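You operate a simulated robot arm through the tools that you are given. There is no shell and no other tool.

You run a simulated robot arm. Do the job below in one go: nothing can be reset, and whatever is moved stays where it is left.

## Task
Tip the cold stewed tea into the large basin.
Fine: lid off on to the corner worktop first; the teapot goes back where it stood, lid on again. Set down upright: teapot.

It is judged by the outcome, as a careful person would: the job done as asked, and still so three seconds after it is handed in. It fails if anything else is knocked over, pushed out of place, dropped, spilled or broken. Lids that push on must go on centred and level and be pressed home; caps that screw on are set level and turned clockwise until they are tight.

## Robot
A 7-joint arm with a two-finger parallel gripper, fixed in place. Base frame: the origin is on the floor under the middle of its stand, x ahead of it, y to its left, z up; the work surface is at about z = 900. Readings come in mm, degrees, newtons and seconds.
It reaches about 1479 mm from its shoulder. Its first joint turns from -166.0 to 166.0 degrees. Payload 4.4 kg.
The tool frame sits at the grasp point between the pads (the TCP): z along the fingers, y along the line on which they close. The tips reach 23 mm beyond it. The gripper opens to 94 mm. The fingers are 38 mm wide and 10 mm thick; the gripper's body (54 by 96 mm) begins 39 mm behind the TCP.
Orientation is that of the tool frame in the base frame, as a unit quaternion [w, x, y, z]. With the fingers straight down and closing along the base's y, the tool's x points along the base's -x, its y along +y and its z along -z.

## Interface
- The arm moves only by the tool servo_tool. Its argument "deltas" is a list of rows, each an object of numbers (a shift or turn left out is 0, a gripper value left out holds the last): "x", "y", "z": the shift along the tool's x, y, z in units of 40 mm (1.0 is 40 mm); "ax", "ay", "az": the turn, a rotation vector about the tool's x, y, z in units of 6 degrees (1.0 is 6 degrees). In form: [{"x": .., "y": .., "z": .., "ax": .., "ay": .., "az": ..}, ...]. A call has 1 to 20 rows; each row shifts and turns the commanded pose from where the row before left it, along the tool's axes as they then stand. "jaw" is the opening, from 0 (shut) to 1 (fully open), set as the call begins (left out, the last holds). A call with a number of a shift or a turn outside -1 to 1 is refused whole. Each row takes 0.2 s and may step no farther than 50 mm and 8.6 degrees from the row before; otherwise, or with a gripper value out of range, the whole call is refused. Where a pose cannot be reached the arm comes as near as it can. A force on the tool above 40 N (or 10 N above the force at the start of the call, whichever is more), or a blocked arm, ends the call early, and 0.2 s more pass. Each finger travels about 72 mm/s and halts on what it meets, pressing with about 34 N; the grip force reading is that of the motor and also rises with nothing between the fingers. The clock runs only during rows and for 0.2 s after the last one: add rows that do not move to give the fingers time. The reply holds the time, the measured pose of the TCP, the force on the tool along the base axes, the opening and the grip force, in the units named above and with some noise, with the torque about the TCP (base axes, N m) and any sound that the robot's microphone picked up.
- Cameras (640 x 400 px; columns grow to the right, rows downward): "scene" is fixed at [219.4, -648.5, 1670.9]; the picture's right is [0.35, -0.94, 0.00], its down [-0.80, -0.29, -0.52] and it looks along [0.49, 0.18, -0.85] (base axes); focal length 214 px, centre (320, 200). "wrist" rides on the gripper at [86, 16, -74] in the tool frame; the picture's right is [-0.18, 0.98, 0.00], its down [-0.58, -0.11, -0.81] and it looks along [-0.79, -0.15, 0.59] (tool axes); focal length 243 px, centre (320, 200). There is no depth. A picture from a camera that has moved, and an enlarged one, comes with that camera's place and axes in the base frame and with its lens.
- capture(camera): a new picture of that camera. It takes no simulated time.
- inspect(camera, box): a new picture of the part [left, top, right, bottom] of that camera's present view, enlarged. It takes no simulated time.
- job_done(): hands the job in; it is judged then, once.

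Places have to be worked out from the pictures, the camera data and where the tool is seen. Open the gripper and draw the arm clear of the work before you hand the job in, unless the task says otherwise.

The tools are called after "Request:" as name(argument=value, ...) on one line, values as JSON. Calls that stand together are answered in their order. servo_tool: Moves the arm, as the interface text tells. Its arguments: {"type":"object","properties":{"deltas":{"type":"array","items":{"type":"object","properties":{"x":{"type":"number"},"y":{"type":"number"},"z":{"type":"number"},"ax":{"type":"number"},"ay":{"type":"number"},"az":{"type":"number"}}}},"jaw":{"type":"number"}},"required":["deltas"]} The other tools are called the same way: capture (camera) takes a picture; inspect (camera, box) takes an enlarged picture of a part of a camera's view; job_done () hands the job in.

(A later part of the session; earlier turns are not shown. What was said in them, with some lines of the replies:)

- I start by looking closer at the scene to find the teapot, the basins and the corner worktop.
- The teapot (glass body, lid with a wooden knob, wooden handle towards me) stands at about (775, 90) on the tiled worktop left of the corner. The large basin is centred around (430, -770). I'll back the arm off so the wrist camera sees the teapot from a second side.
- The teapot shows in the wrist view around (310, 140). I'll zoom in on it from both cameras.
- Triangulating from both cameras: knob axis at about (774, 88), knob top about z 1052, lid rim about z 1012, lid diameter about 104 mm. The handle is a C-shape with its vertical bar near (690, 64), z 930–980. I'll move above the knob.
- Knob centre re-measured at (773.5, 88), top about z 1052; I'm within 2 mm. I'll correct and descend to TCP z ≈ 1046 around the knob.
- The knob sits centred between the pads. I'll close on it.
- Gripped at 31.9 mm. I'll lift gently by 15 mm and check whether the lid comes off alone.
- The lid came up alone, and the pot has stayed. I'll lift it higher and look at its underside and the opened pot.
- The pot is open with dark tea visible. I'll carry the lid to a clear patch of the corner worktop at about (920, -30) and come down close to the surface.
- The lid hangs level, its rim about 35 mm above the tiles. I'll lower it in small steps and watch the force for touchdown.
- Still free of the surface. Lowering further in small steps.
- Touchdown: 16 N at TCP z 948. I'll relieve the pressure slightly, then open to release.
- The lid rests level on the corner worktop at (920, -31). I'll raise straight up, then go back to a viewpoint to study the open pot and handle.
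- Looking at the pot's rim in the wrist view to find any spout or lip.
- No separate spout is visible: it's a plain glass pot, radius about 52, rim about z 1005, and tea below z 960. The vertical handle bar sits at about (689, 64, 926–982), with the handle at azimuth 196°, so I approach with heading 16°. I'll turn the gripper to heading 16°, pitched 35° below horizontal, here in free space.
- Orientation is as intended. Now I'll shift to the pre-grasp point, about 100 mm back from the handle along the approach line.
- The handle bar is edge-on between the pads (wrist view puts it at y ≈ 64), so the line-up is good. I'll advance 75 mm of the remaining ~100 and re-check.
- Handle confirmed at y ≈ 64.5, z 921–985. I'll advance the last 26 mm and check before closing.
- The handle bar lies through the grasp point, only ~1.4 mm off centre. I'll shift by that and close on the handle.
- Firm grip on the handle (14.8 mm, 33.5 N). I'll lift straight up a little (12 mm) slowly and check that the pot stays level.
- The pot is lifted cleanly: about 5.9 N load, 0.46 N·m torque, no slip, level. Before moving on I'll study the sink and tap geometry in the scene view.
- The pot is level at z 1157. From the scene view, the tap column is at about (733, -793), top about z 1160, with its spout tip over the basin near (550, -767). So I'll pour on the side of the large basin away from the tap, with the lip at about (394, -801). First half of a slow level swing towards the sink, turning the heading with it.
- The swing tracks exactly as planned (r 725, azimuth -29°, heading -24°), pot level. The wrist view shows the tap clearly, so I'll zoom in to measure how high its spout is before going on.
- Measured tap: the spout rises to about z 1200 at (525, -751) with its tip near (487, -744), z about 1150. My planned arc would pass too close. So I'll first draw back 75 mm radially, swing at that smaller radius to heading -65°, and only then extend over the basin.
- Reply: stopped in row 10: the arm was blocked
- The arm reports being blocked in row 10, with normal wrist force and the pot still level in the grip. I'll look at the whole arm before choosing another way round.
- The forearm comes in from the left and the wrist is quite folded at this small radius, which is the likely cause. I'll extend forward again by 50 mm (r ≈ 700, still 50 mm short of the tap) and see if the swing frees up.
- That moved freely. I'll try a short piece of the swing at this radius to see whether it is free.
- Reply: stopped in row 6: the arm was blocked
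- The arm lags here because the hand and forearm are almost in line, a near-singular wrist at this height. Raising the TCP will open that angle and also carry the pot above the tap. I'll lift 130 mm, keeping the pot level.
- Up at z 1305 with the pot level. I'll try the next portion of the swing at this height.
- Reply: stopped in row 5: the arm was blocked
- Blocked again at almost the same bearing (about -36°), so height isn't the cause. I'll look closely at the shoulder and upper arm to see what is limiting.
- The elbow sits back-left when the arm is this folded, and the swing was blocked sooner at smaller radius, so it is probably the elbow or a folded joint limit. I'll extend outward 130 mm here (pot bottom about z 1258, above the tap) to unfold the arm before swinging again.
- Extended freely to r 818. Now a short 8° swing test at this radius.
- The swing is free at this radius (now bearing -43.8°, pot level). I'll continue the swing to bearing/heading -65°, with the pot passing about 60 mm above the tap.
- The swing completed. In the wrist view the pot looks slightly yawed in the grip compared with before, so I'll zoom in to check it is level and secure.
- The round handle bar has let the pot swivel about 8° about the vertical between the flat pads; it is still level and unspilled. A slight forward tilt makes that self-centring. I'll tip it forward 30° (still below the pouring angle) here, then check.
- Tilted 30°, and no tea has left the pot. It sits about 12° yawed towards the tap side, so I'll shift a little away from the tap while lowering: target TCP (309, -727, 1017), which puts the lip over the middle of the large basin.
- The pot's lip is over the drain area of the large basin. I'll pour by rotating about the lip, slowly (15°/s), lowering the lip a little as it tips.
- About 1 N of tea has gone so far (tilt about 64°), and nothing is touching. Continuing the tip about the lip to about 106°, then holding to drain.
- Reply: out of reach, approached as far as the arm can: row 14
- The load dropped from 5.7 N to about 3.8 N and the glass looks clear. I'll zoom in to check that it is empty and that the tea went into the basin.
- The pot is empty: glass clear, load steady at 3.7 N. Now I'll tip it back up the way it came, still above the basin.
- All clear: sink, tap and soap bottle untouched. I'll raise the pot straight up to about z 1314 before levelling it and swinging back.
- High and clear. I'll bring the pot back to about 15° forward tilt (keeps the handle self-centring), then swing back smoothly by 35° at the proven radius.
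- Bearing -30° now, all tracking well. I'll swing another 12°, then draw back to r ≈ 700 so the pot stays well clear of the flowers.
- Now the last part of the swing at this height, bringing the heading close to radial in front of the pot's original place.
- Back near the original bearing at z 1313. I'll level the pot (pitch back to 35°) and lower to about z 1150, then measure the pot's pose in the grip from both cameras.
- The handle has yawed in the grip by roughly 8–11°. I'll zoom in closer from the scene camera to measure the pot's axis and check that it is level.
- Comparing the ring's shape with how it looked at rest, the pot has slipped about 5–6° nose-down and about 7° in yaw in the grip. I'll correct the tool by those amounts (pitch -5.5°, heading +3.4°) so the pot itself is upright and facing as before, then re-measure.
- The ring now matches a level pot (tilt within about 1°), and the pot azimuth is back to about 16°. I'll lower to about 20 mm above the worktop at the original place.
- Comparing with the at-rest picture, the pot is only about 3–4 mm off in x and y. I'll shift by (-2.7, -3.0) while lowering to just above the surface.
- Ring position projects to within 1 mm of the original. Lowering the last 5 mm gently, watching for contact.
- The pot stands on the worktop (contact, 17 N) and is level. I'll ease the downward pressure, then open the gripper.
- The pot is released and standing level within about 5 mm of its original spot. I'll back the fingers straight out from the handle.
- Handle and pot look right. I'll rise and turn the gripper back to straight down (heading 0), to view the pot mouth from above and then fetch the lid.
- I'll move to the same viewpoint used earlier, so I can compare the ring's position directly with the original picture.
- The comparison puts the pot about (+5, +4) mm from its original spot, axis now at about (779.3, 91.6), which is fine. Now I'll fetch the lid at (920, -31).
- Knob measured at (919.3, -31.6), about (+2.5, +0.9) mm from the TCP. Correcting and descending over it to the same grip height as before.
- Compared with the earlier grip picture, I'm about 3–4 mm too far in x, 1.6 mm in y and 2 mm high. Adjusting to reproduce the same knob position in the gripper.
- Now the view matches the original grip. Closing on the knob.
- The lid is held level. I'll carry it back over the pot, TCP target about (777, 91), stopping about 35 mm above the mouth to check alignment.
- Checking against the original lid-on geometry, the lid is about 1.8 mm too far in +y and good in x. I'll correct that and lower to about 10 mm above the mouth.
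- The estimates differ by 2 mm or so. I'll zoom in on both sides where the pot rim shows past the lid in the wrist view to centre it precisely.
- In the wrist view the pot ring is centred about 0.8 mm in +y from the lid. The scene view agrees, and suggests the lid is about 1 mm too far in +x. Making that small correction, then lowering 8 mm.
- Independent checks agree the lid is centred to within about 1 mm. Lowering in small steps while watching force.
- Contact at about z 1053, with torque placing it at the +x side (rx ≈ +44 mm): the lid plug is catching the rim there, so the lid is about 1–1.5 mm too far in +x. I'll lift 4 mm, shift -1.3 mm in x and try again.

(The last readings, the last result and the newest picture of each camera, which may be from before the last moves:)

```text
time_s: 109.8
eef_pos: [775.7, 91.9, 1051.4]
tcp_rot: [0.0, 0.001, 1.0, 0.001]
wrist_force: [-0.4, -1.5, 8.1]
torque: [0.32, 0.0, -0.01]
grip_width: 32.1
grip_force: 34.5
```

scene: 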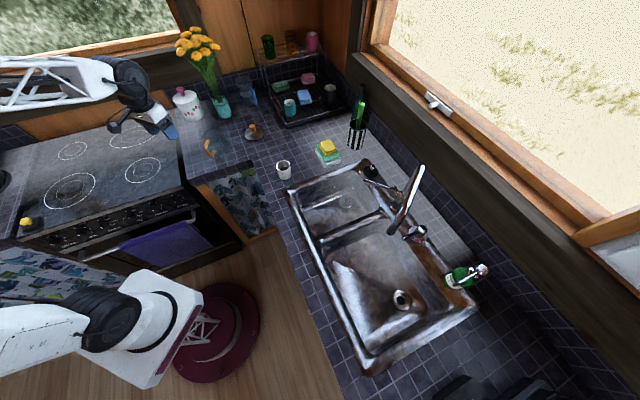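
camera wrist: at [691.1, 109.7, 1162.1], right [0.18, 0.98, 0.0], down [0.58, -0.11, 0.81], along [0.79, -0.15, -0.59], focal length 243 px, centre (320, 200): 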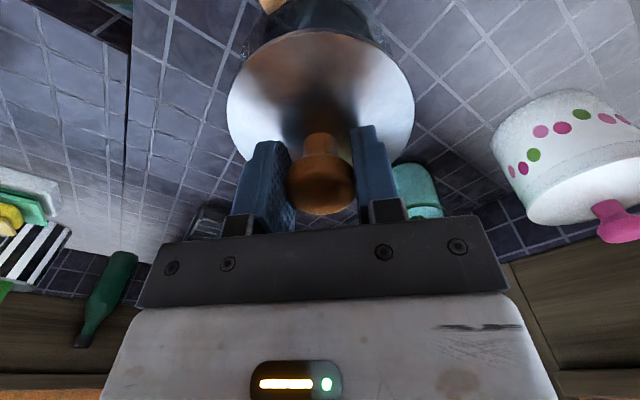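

Contact has moved to the +y side (ry ≈ +39 mm) and slightly lower. Lifting 3 mm and shifting -0.8 mm in y.

Request:
servo_tool(deltas=[{"z": -0.08}, {"y": -0.02}, {}])

Request:
servo_tool(deltas=[{"z": 0.04}, {"z": 0.04}, {}])

Request:
servo_tool(deltas=[{"z": 0.05}, {}])

```text
time_s: 110.7
eef_pos: [776.9, 89.2, 1054.7]
tcp_rot: [0.0, 0.001, 1.0, 0.001]
wrist_force: [0.1, 0.1, -0.3]
torque: [0.0, 0.01, -0.01]
grip_width: 32.3
grip_force: 34.3
```

```text
time_s: 111.5
eef_pos: [774.6, 87.9, 1050.9]
tcp_rot: [0.001, 0.0, 1.0, 0.001]
wrist_force: [-0.6, 0.0, -0.5]
torque: [-0.01, -0.01, 0.0]
grip_width: 32.2
grip_force: 34.1
```

```text
time_s: 112.0
eef_pos: [775.8, 88.8, 1048.8]
tcp_rot: [0.0, 0.0, 1.0, 0.001]
wrist_force: [-0.3, -0.6, -0.5]
torque: [0.01, -0.02, 0.01]
grip_width: 32.3
grip_force: 33.7
```

The plug is entering freely now (z 1048.8, no force). Continuing down gently to seat it.

Request:
servo_tool(deltas=[{"z": 0.04}, {}])

Request:
servo_tool(deltas=[{"z": 0.04}, {}])

Request:
inspect(camera="scene", box=[195, 113, 235, 147])

```text
time_s: 112.7
eef_pos: [776.1, 88.6, 1048.3]
tcp_rot: [0.0, 0.0, 1.0, 0.001]
wrist_force: [0.4, 0.8, 0.0]
torque: [0.06, -0.02, 0.01]
grip_width: 32.0
grip_force: 34.1
```

```text
time_s: 113.2
eef_pos: [775.8, 87.5, 1045.7]
tcp_rot: [0.001, -0.001, 1.0, 0.001]
wrist_force: [-2.4, 2.2, 11.2]
torque: [-0.23, 0.48, -0.06]
grip_width: 32.6
grip_force: 34.1
```

```text
11.76 times, centred on (215, 130) of scene
camera zoom: at [219.4, -648.5, 1670.9], right [0.35, -0.94, 0.0], down [-0.8, -0.29, -0.52], along [0.49, 0.18, -0.85], focal length 2523 px, centre (1555, 1024)
```

zoom: 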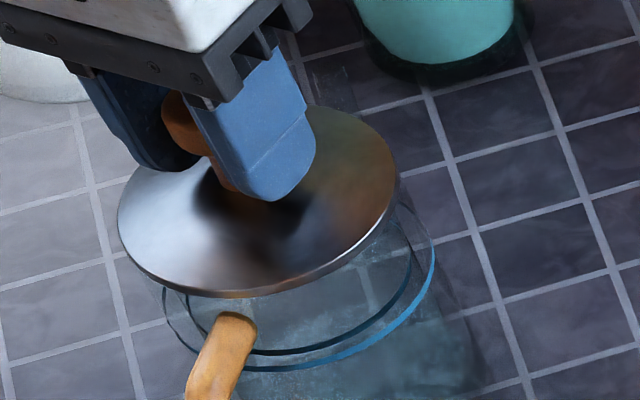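

Contact now at about z 1046, the original seated height, and the lid-to-ring picture matches the original lid-on view. I'll press it home a little more.

Request:
servo_tool(deltas=[{"z": 0.04}, {}])

Request:
servo_tool(deltas=[{"z": 0.03}, {}])

Request:
inspect(camera="scene", box=[195, 113, 235, 147])

```text
time_s: 113.8
eef_pos: [776.3, 88.8, 1045.5]
tcp_rot: [0.002, 0.0, 1.0, 0.0]
wrist_force: [3.1, 6.8, 27.6]
torque: [0.01, 0.18, -0.04]
grip_width: 32.3
grip_force: 33.8
```

```text
time_s: 114.5
eef_pos: [776.1, 88.2, 1043.0]
tcp_rot: [0.001, 0.0, 1.0, 0.001]
wrist_force: [7.0, 7.8, 30.1]
torque: [0.09, -0.2, -0.01]
grip_width: 32.4
grip_force: 33.9
```

```text
11.76 times, centred on (215, 130) of scene
camera zoom: at [219.4, -648.5, 1670.9], right [0.35, -0.94, 0.0], down [-0.8, -0.29, -0.52], along [0.49, 0.18, -0.85], focal length 2523 px, centre (1555, 1024)
```

zoom: 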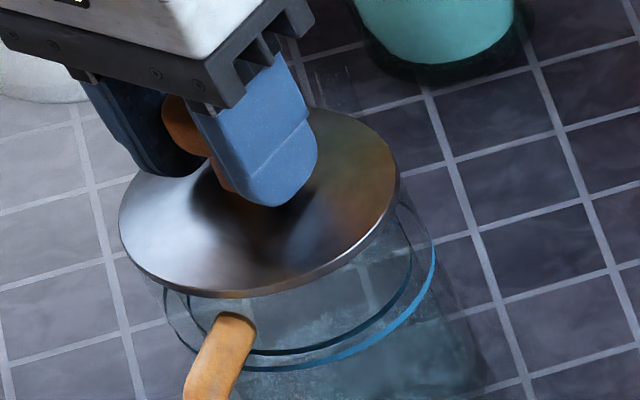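

Pressed with 30 N and near-zero torque: the lid is level and hasn't moved further, so it's home. I'll ease off and release.

Request:
servo_tool(deltas=[{"z": -0.06}, {}])

Request:
servo_tool(deltas=[{}, {}, {}], jaw=0.7)

Request:
inspect(camera="scene", box=[195, 113, 235, 147])

Request:
capture(camera="wrist")

```text
time_s: 115.0
eef_pos: [775.1, 89.4, 1043.0]
tcp_rot: [0.0, 0.0, 1.0, 0.001]
wrist_force: [3.8, 0.4, 7.6]
torque: [-0.14, -0.09, 0.07]
grip_width: 32.3
grip_force: 33.6
```

```text
time_s: 115.8
eef_pos: [774.7, 90.5, 1044.2]
tcp_rot: [-0.001, -0.001, 1.0, 0.001]
wrist_force: [0.1, -0.4, -0.2]
torque: [-0.02, -0.04, -0.06]
grip_width: 65.8
grip_force: 0.1
```

```text
11.76 times, centred on (215, 130) of scene
camera zoom: at [219.4, -648.5, 1670.9], right [0.35, -0.94, 0.0], down [-0.8, -0.29, -0.52], along [0.49, 0.18, -0.85], focal length 2523 px, centre (1555, 1024)
```

zoom: 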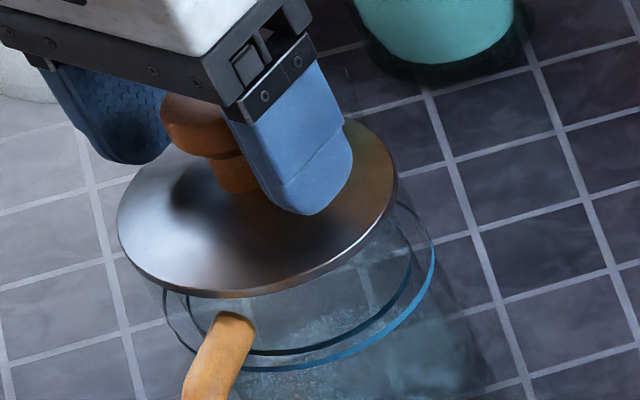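

```text
taken
camera wrist: at [689.5, 106.4, 1118.6], right [0.18, 0.98, 0.0], down [0.58, -0.11, 0.81], along [0.79, -0.15, -0.59], focal length 243 px, centre (320, 200)
```

wrist: 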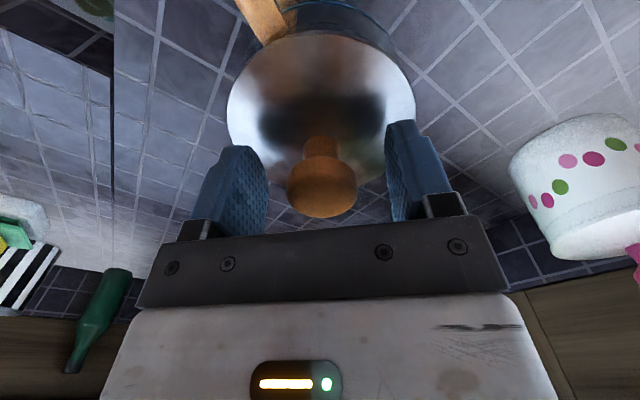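

Released, with the lid staying put. I'll rise clear and inspect whether the lid sits level and fully down.

Request:
servo_tool(deltas=[{"z": -0.4}, {"z": -0.7}, {"z": -0.7}, {"z": -0.4}, {}])

Request:
inspect(camera="wrist", box=[220, 0, 420, 130])

Request:
inspect(camera="scene", box=[190, 115, 238, 165])

Request:
inspect(camera="scene", box=[200, 124, 224, 139])

```text
time_s: 117.0
eef_pos: [775.4, 88.7, 1133.9]
tcp_rot: [0.0, 0.0, 1.0, 0.0]
wrist_force: [0.0, 0.5, -0.7]
torque: [-0.03, 0.01, 0.04]
grip_width: 66.0
grip_force: 0.0
```

```text
3.08 times, centred on (320, 65) of wrist
camera zoom: at [690.0, 106.0, 1207.9], right [0.18, 0.98, 0.0], down [0.58, -0.11, 0.81], along [0.79, -0.15, -0.59], focal length 746 px, centre (320, 615)
```

zoom: 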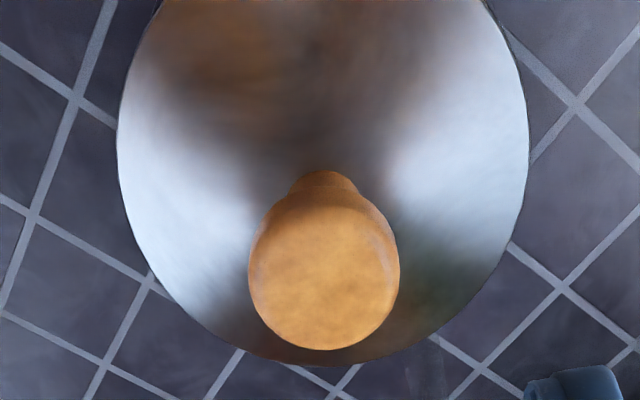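

```text
8.00 times, centred on (214, 140) of scene
camera zoom: at [219.4, -648.5, 1670.9], right [0.35, -0.94, 0.0], down [-0.8, -0.29, -0.52], along [0.49, 0.18, -0.85], focal length 1716 px, centre (1168, 680)
```

zoom: 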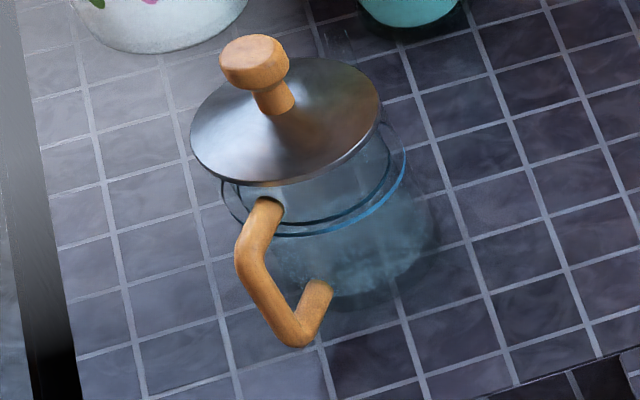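

```text
16.00 times, centred on (212, 132) of scene
camera zoom: at [219.4, -648.5, 1670.9], right [0.35, -0.94, 0.0], down [-0.8, -0.29, -0.52], along [0.49, 0.18, -0.85], focal length 3432 px, centre (2048, 1296)
```

zoom: 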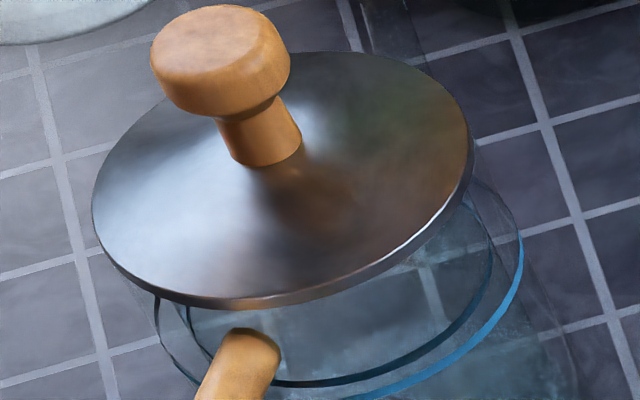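

The lid sits exactly as in the first picture relative to the pot: same height, level, centred. I'll raise the arm well clear with the gripper open and take final checks of the whole scene.

Request:
servo_tool(deltas=[{"z": -0.6}, {"z": -1}, {"z": -1}, {"z": -1}, {"z": -0.6}, {"x": 0.6, "y": 0.0}, {"x": 0.9}, {"x": 0.9}, {"x": 0.9}, {"x": 0.6}, {}], jaw=1.0)

Request:
capture(camera="scene")

Request:
capture(camera="wrist")

Request:
inspect(camera="scene", box=[260, 130, 500, 380])

Request:
inspect(camera="scene", box=[150, 70, 350, 195])

```text
time_s: 119.5
eef_pos: [621.6, 88.4, 1298.9]
tcp_rot: [0.0, 0.0, 1.0, 0.001]
wrist_force: [-0.9, -0.6, 0.1]
torque: [0.05, 0.01, 0.02]
grip_width: 94.3
grip_force: 0.1
```

```text
taken
```

scene: 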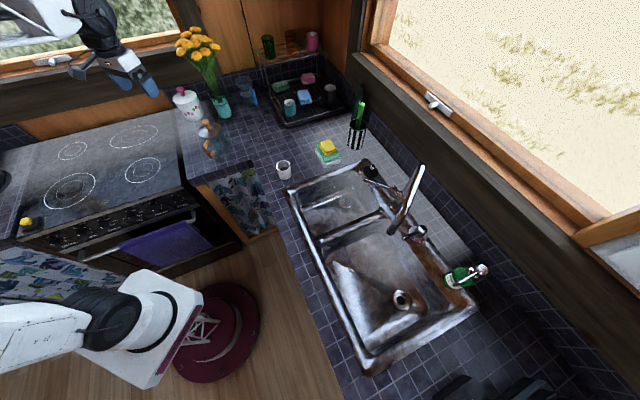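

```text
taken
camera wrist: at [536.0, 104.9, 1373.6], right [0.18, 0.98, 0.0], down [0.58, -0.11, 0.81], along [0.79, -0.15, -0.59], focal length 243 px, centre (320, 200)
```

wrist: 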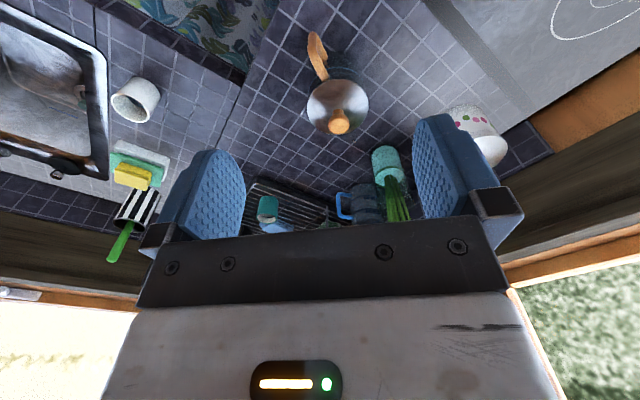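

```text
1.60 times, centred on (380, 255) of scene
camera zoom: at [219.4, -648.5, 1670.9], right [0.35, -0.94, 0.0], down [-0.8, -0.29, -0.52], along [0.49, 0.18, -0.85], focal length 343 px, centre (224, 112)
```

zoom: 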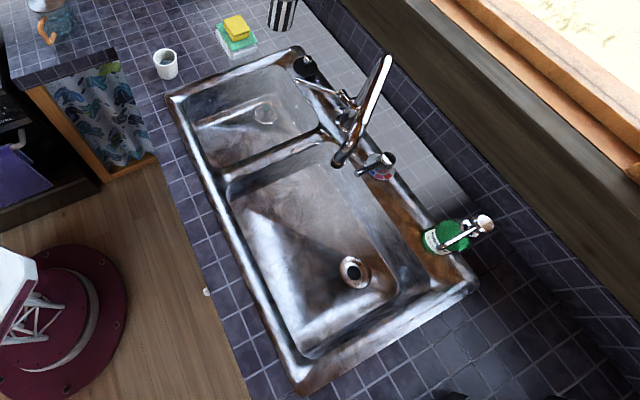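

```text
3.20 times, centred on (250, 132) of scene
camera zoom: at [219.4, -648.5, 1670.9], right [0.35, -0.94, 0.0], down [-0.8, -0.29, -0.52], along [0.49, 0.18, -0.85], focal length 686 px, centre (544, 416)
```

zoom: 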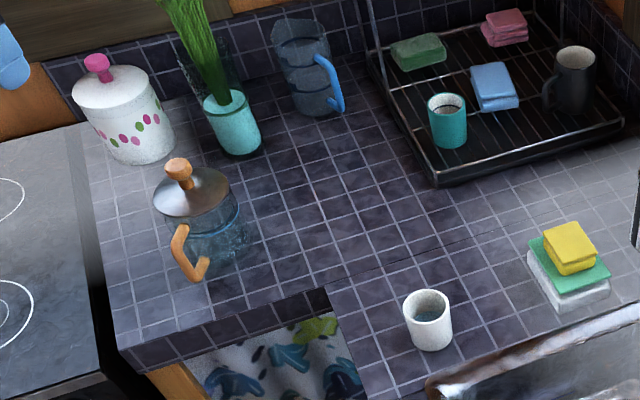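

The teapot is empty, upright and lidded at its original place, and everything else stands where it did. No spill shows on the worktops or floor, and the arm is clear with the gripper open. Handing in the job.

Request:
job_done()

```text
The job is handed in.
```

The cold tea is in the large basin. The teapot is back on the worktop, upright and empty, with its lid on.

- **Teapot position:** it stands about 6 mm from its original spot, with the handle facing nearly the same way as before.
- **Lid:** I set it on the corner worktop first. Putting it back took three tries because it caught the rim twice. It then went in freely and I pressed it home with about 30 N. It looks level, centred and at its original height.
- **Slip in the grip:** the handle turned slightly between the fingers during the carry. I corrected for that before setting the pot down.
- **Surroundings:** the final pictures show no spill and nothing knocked or moved. The gripper is open and the arm is drawn clear.
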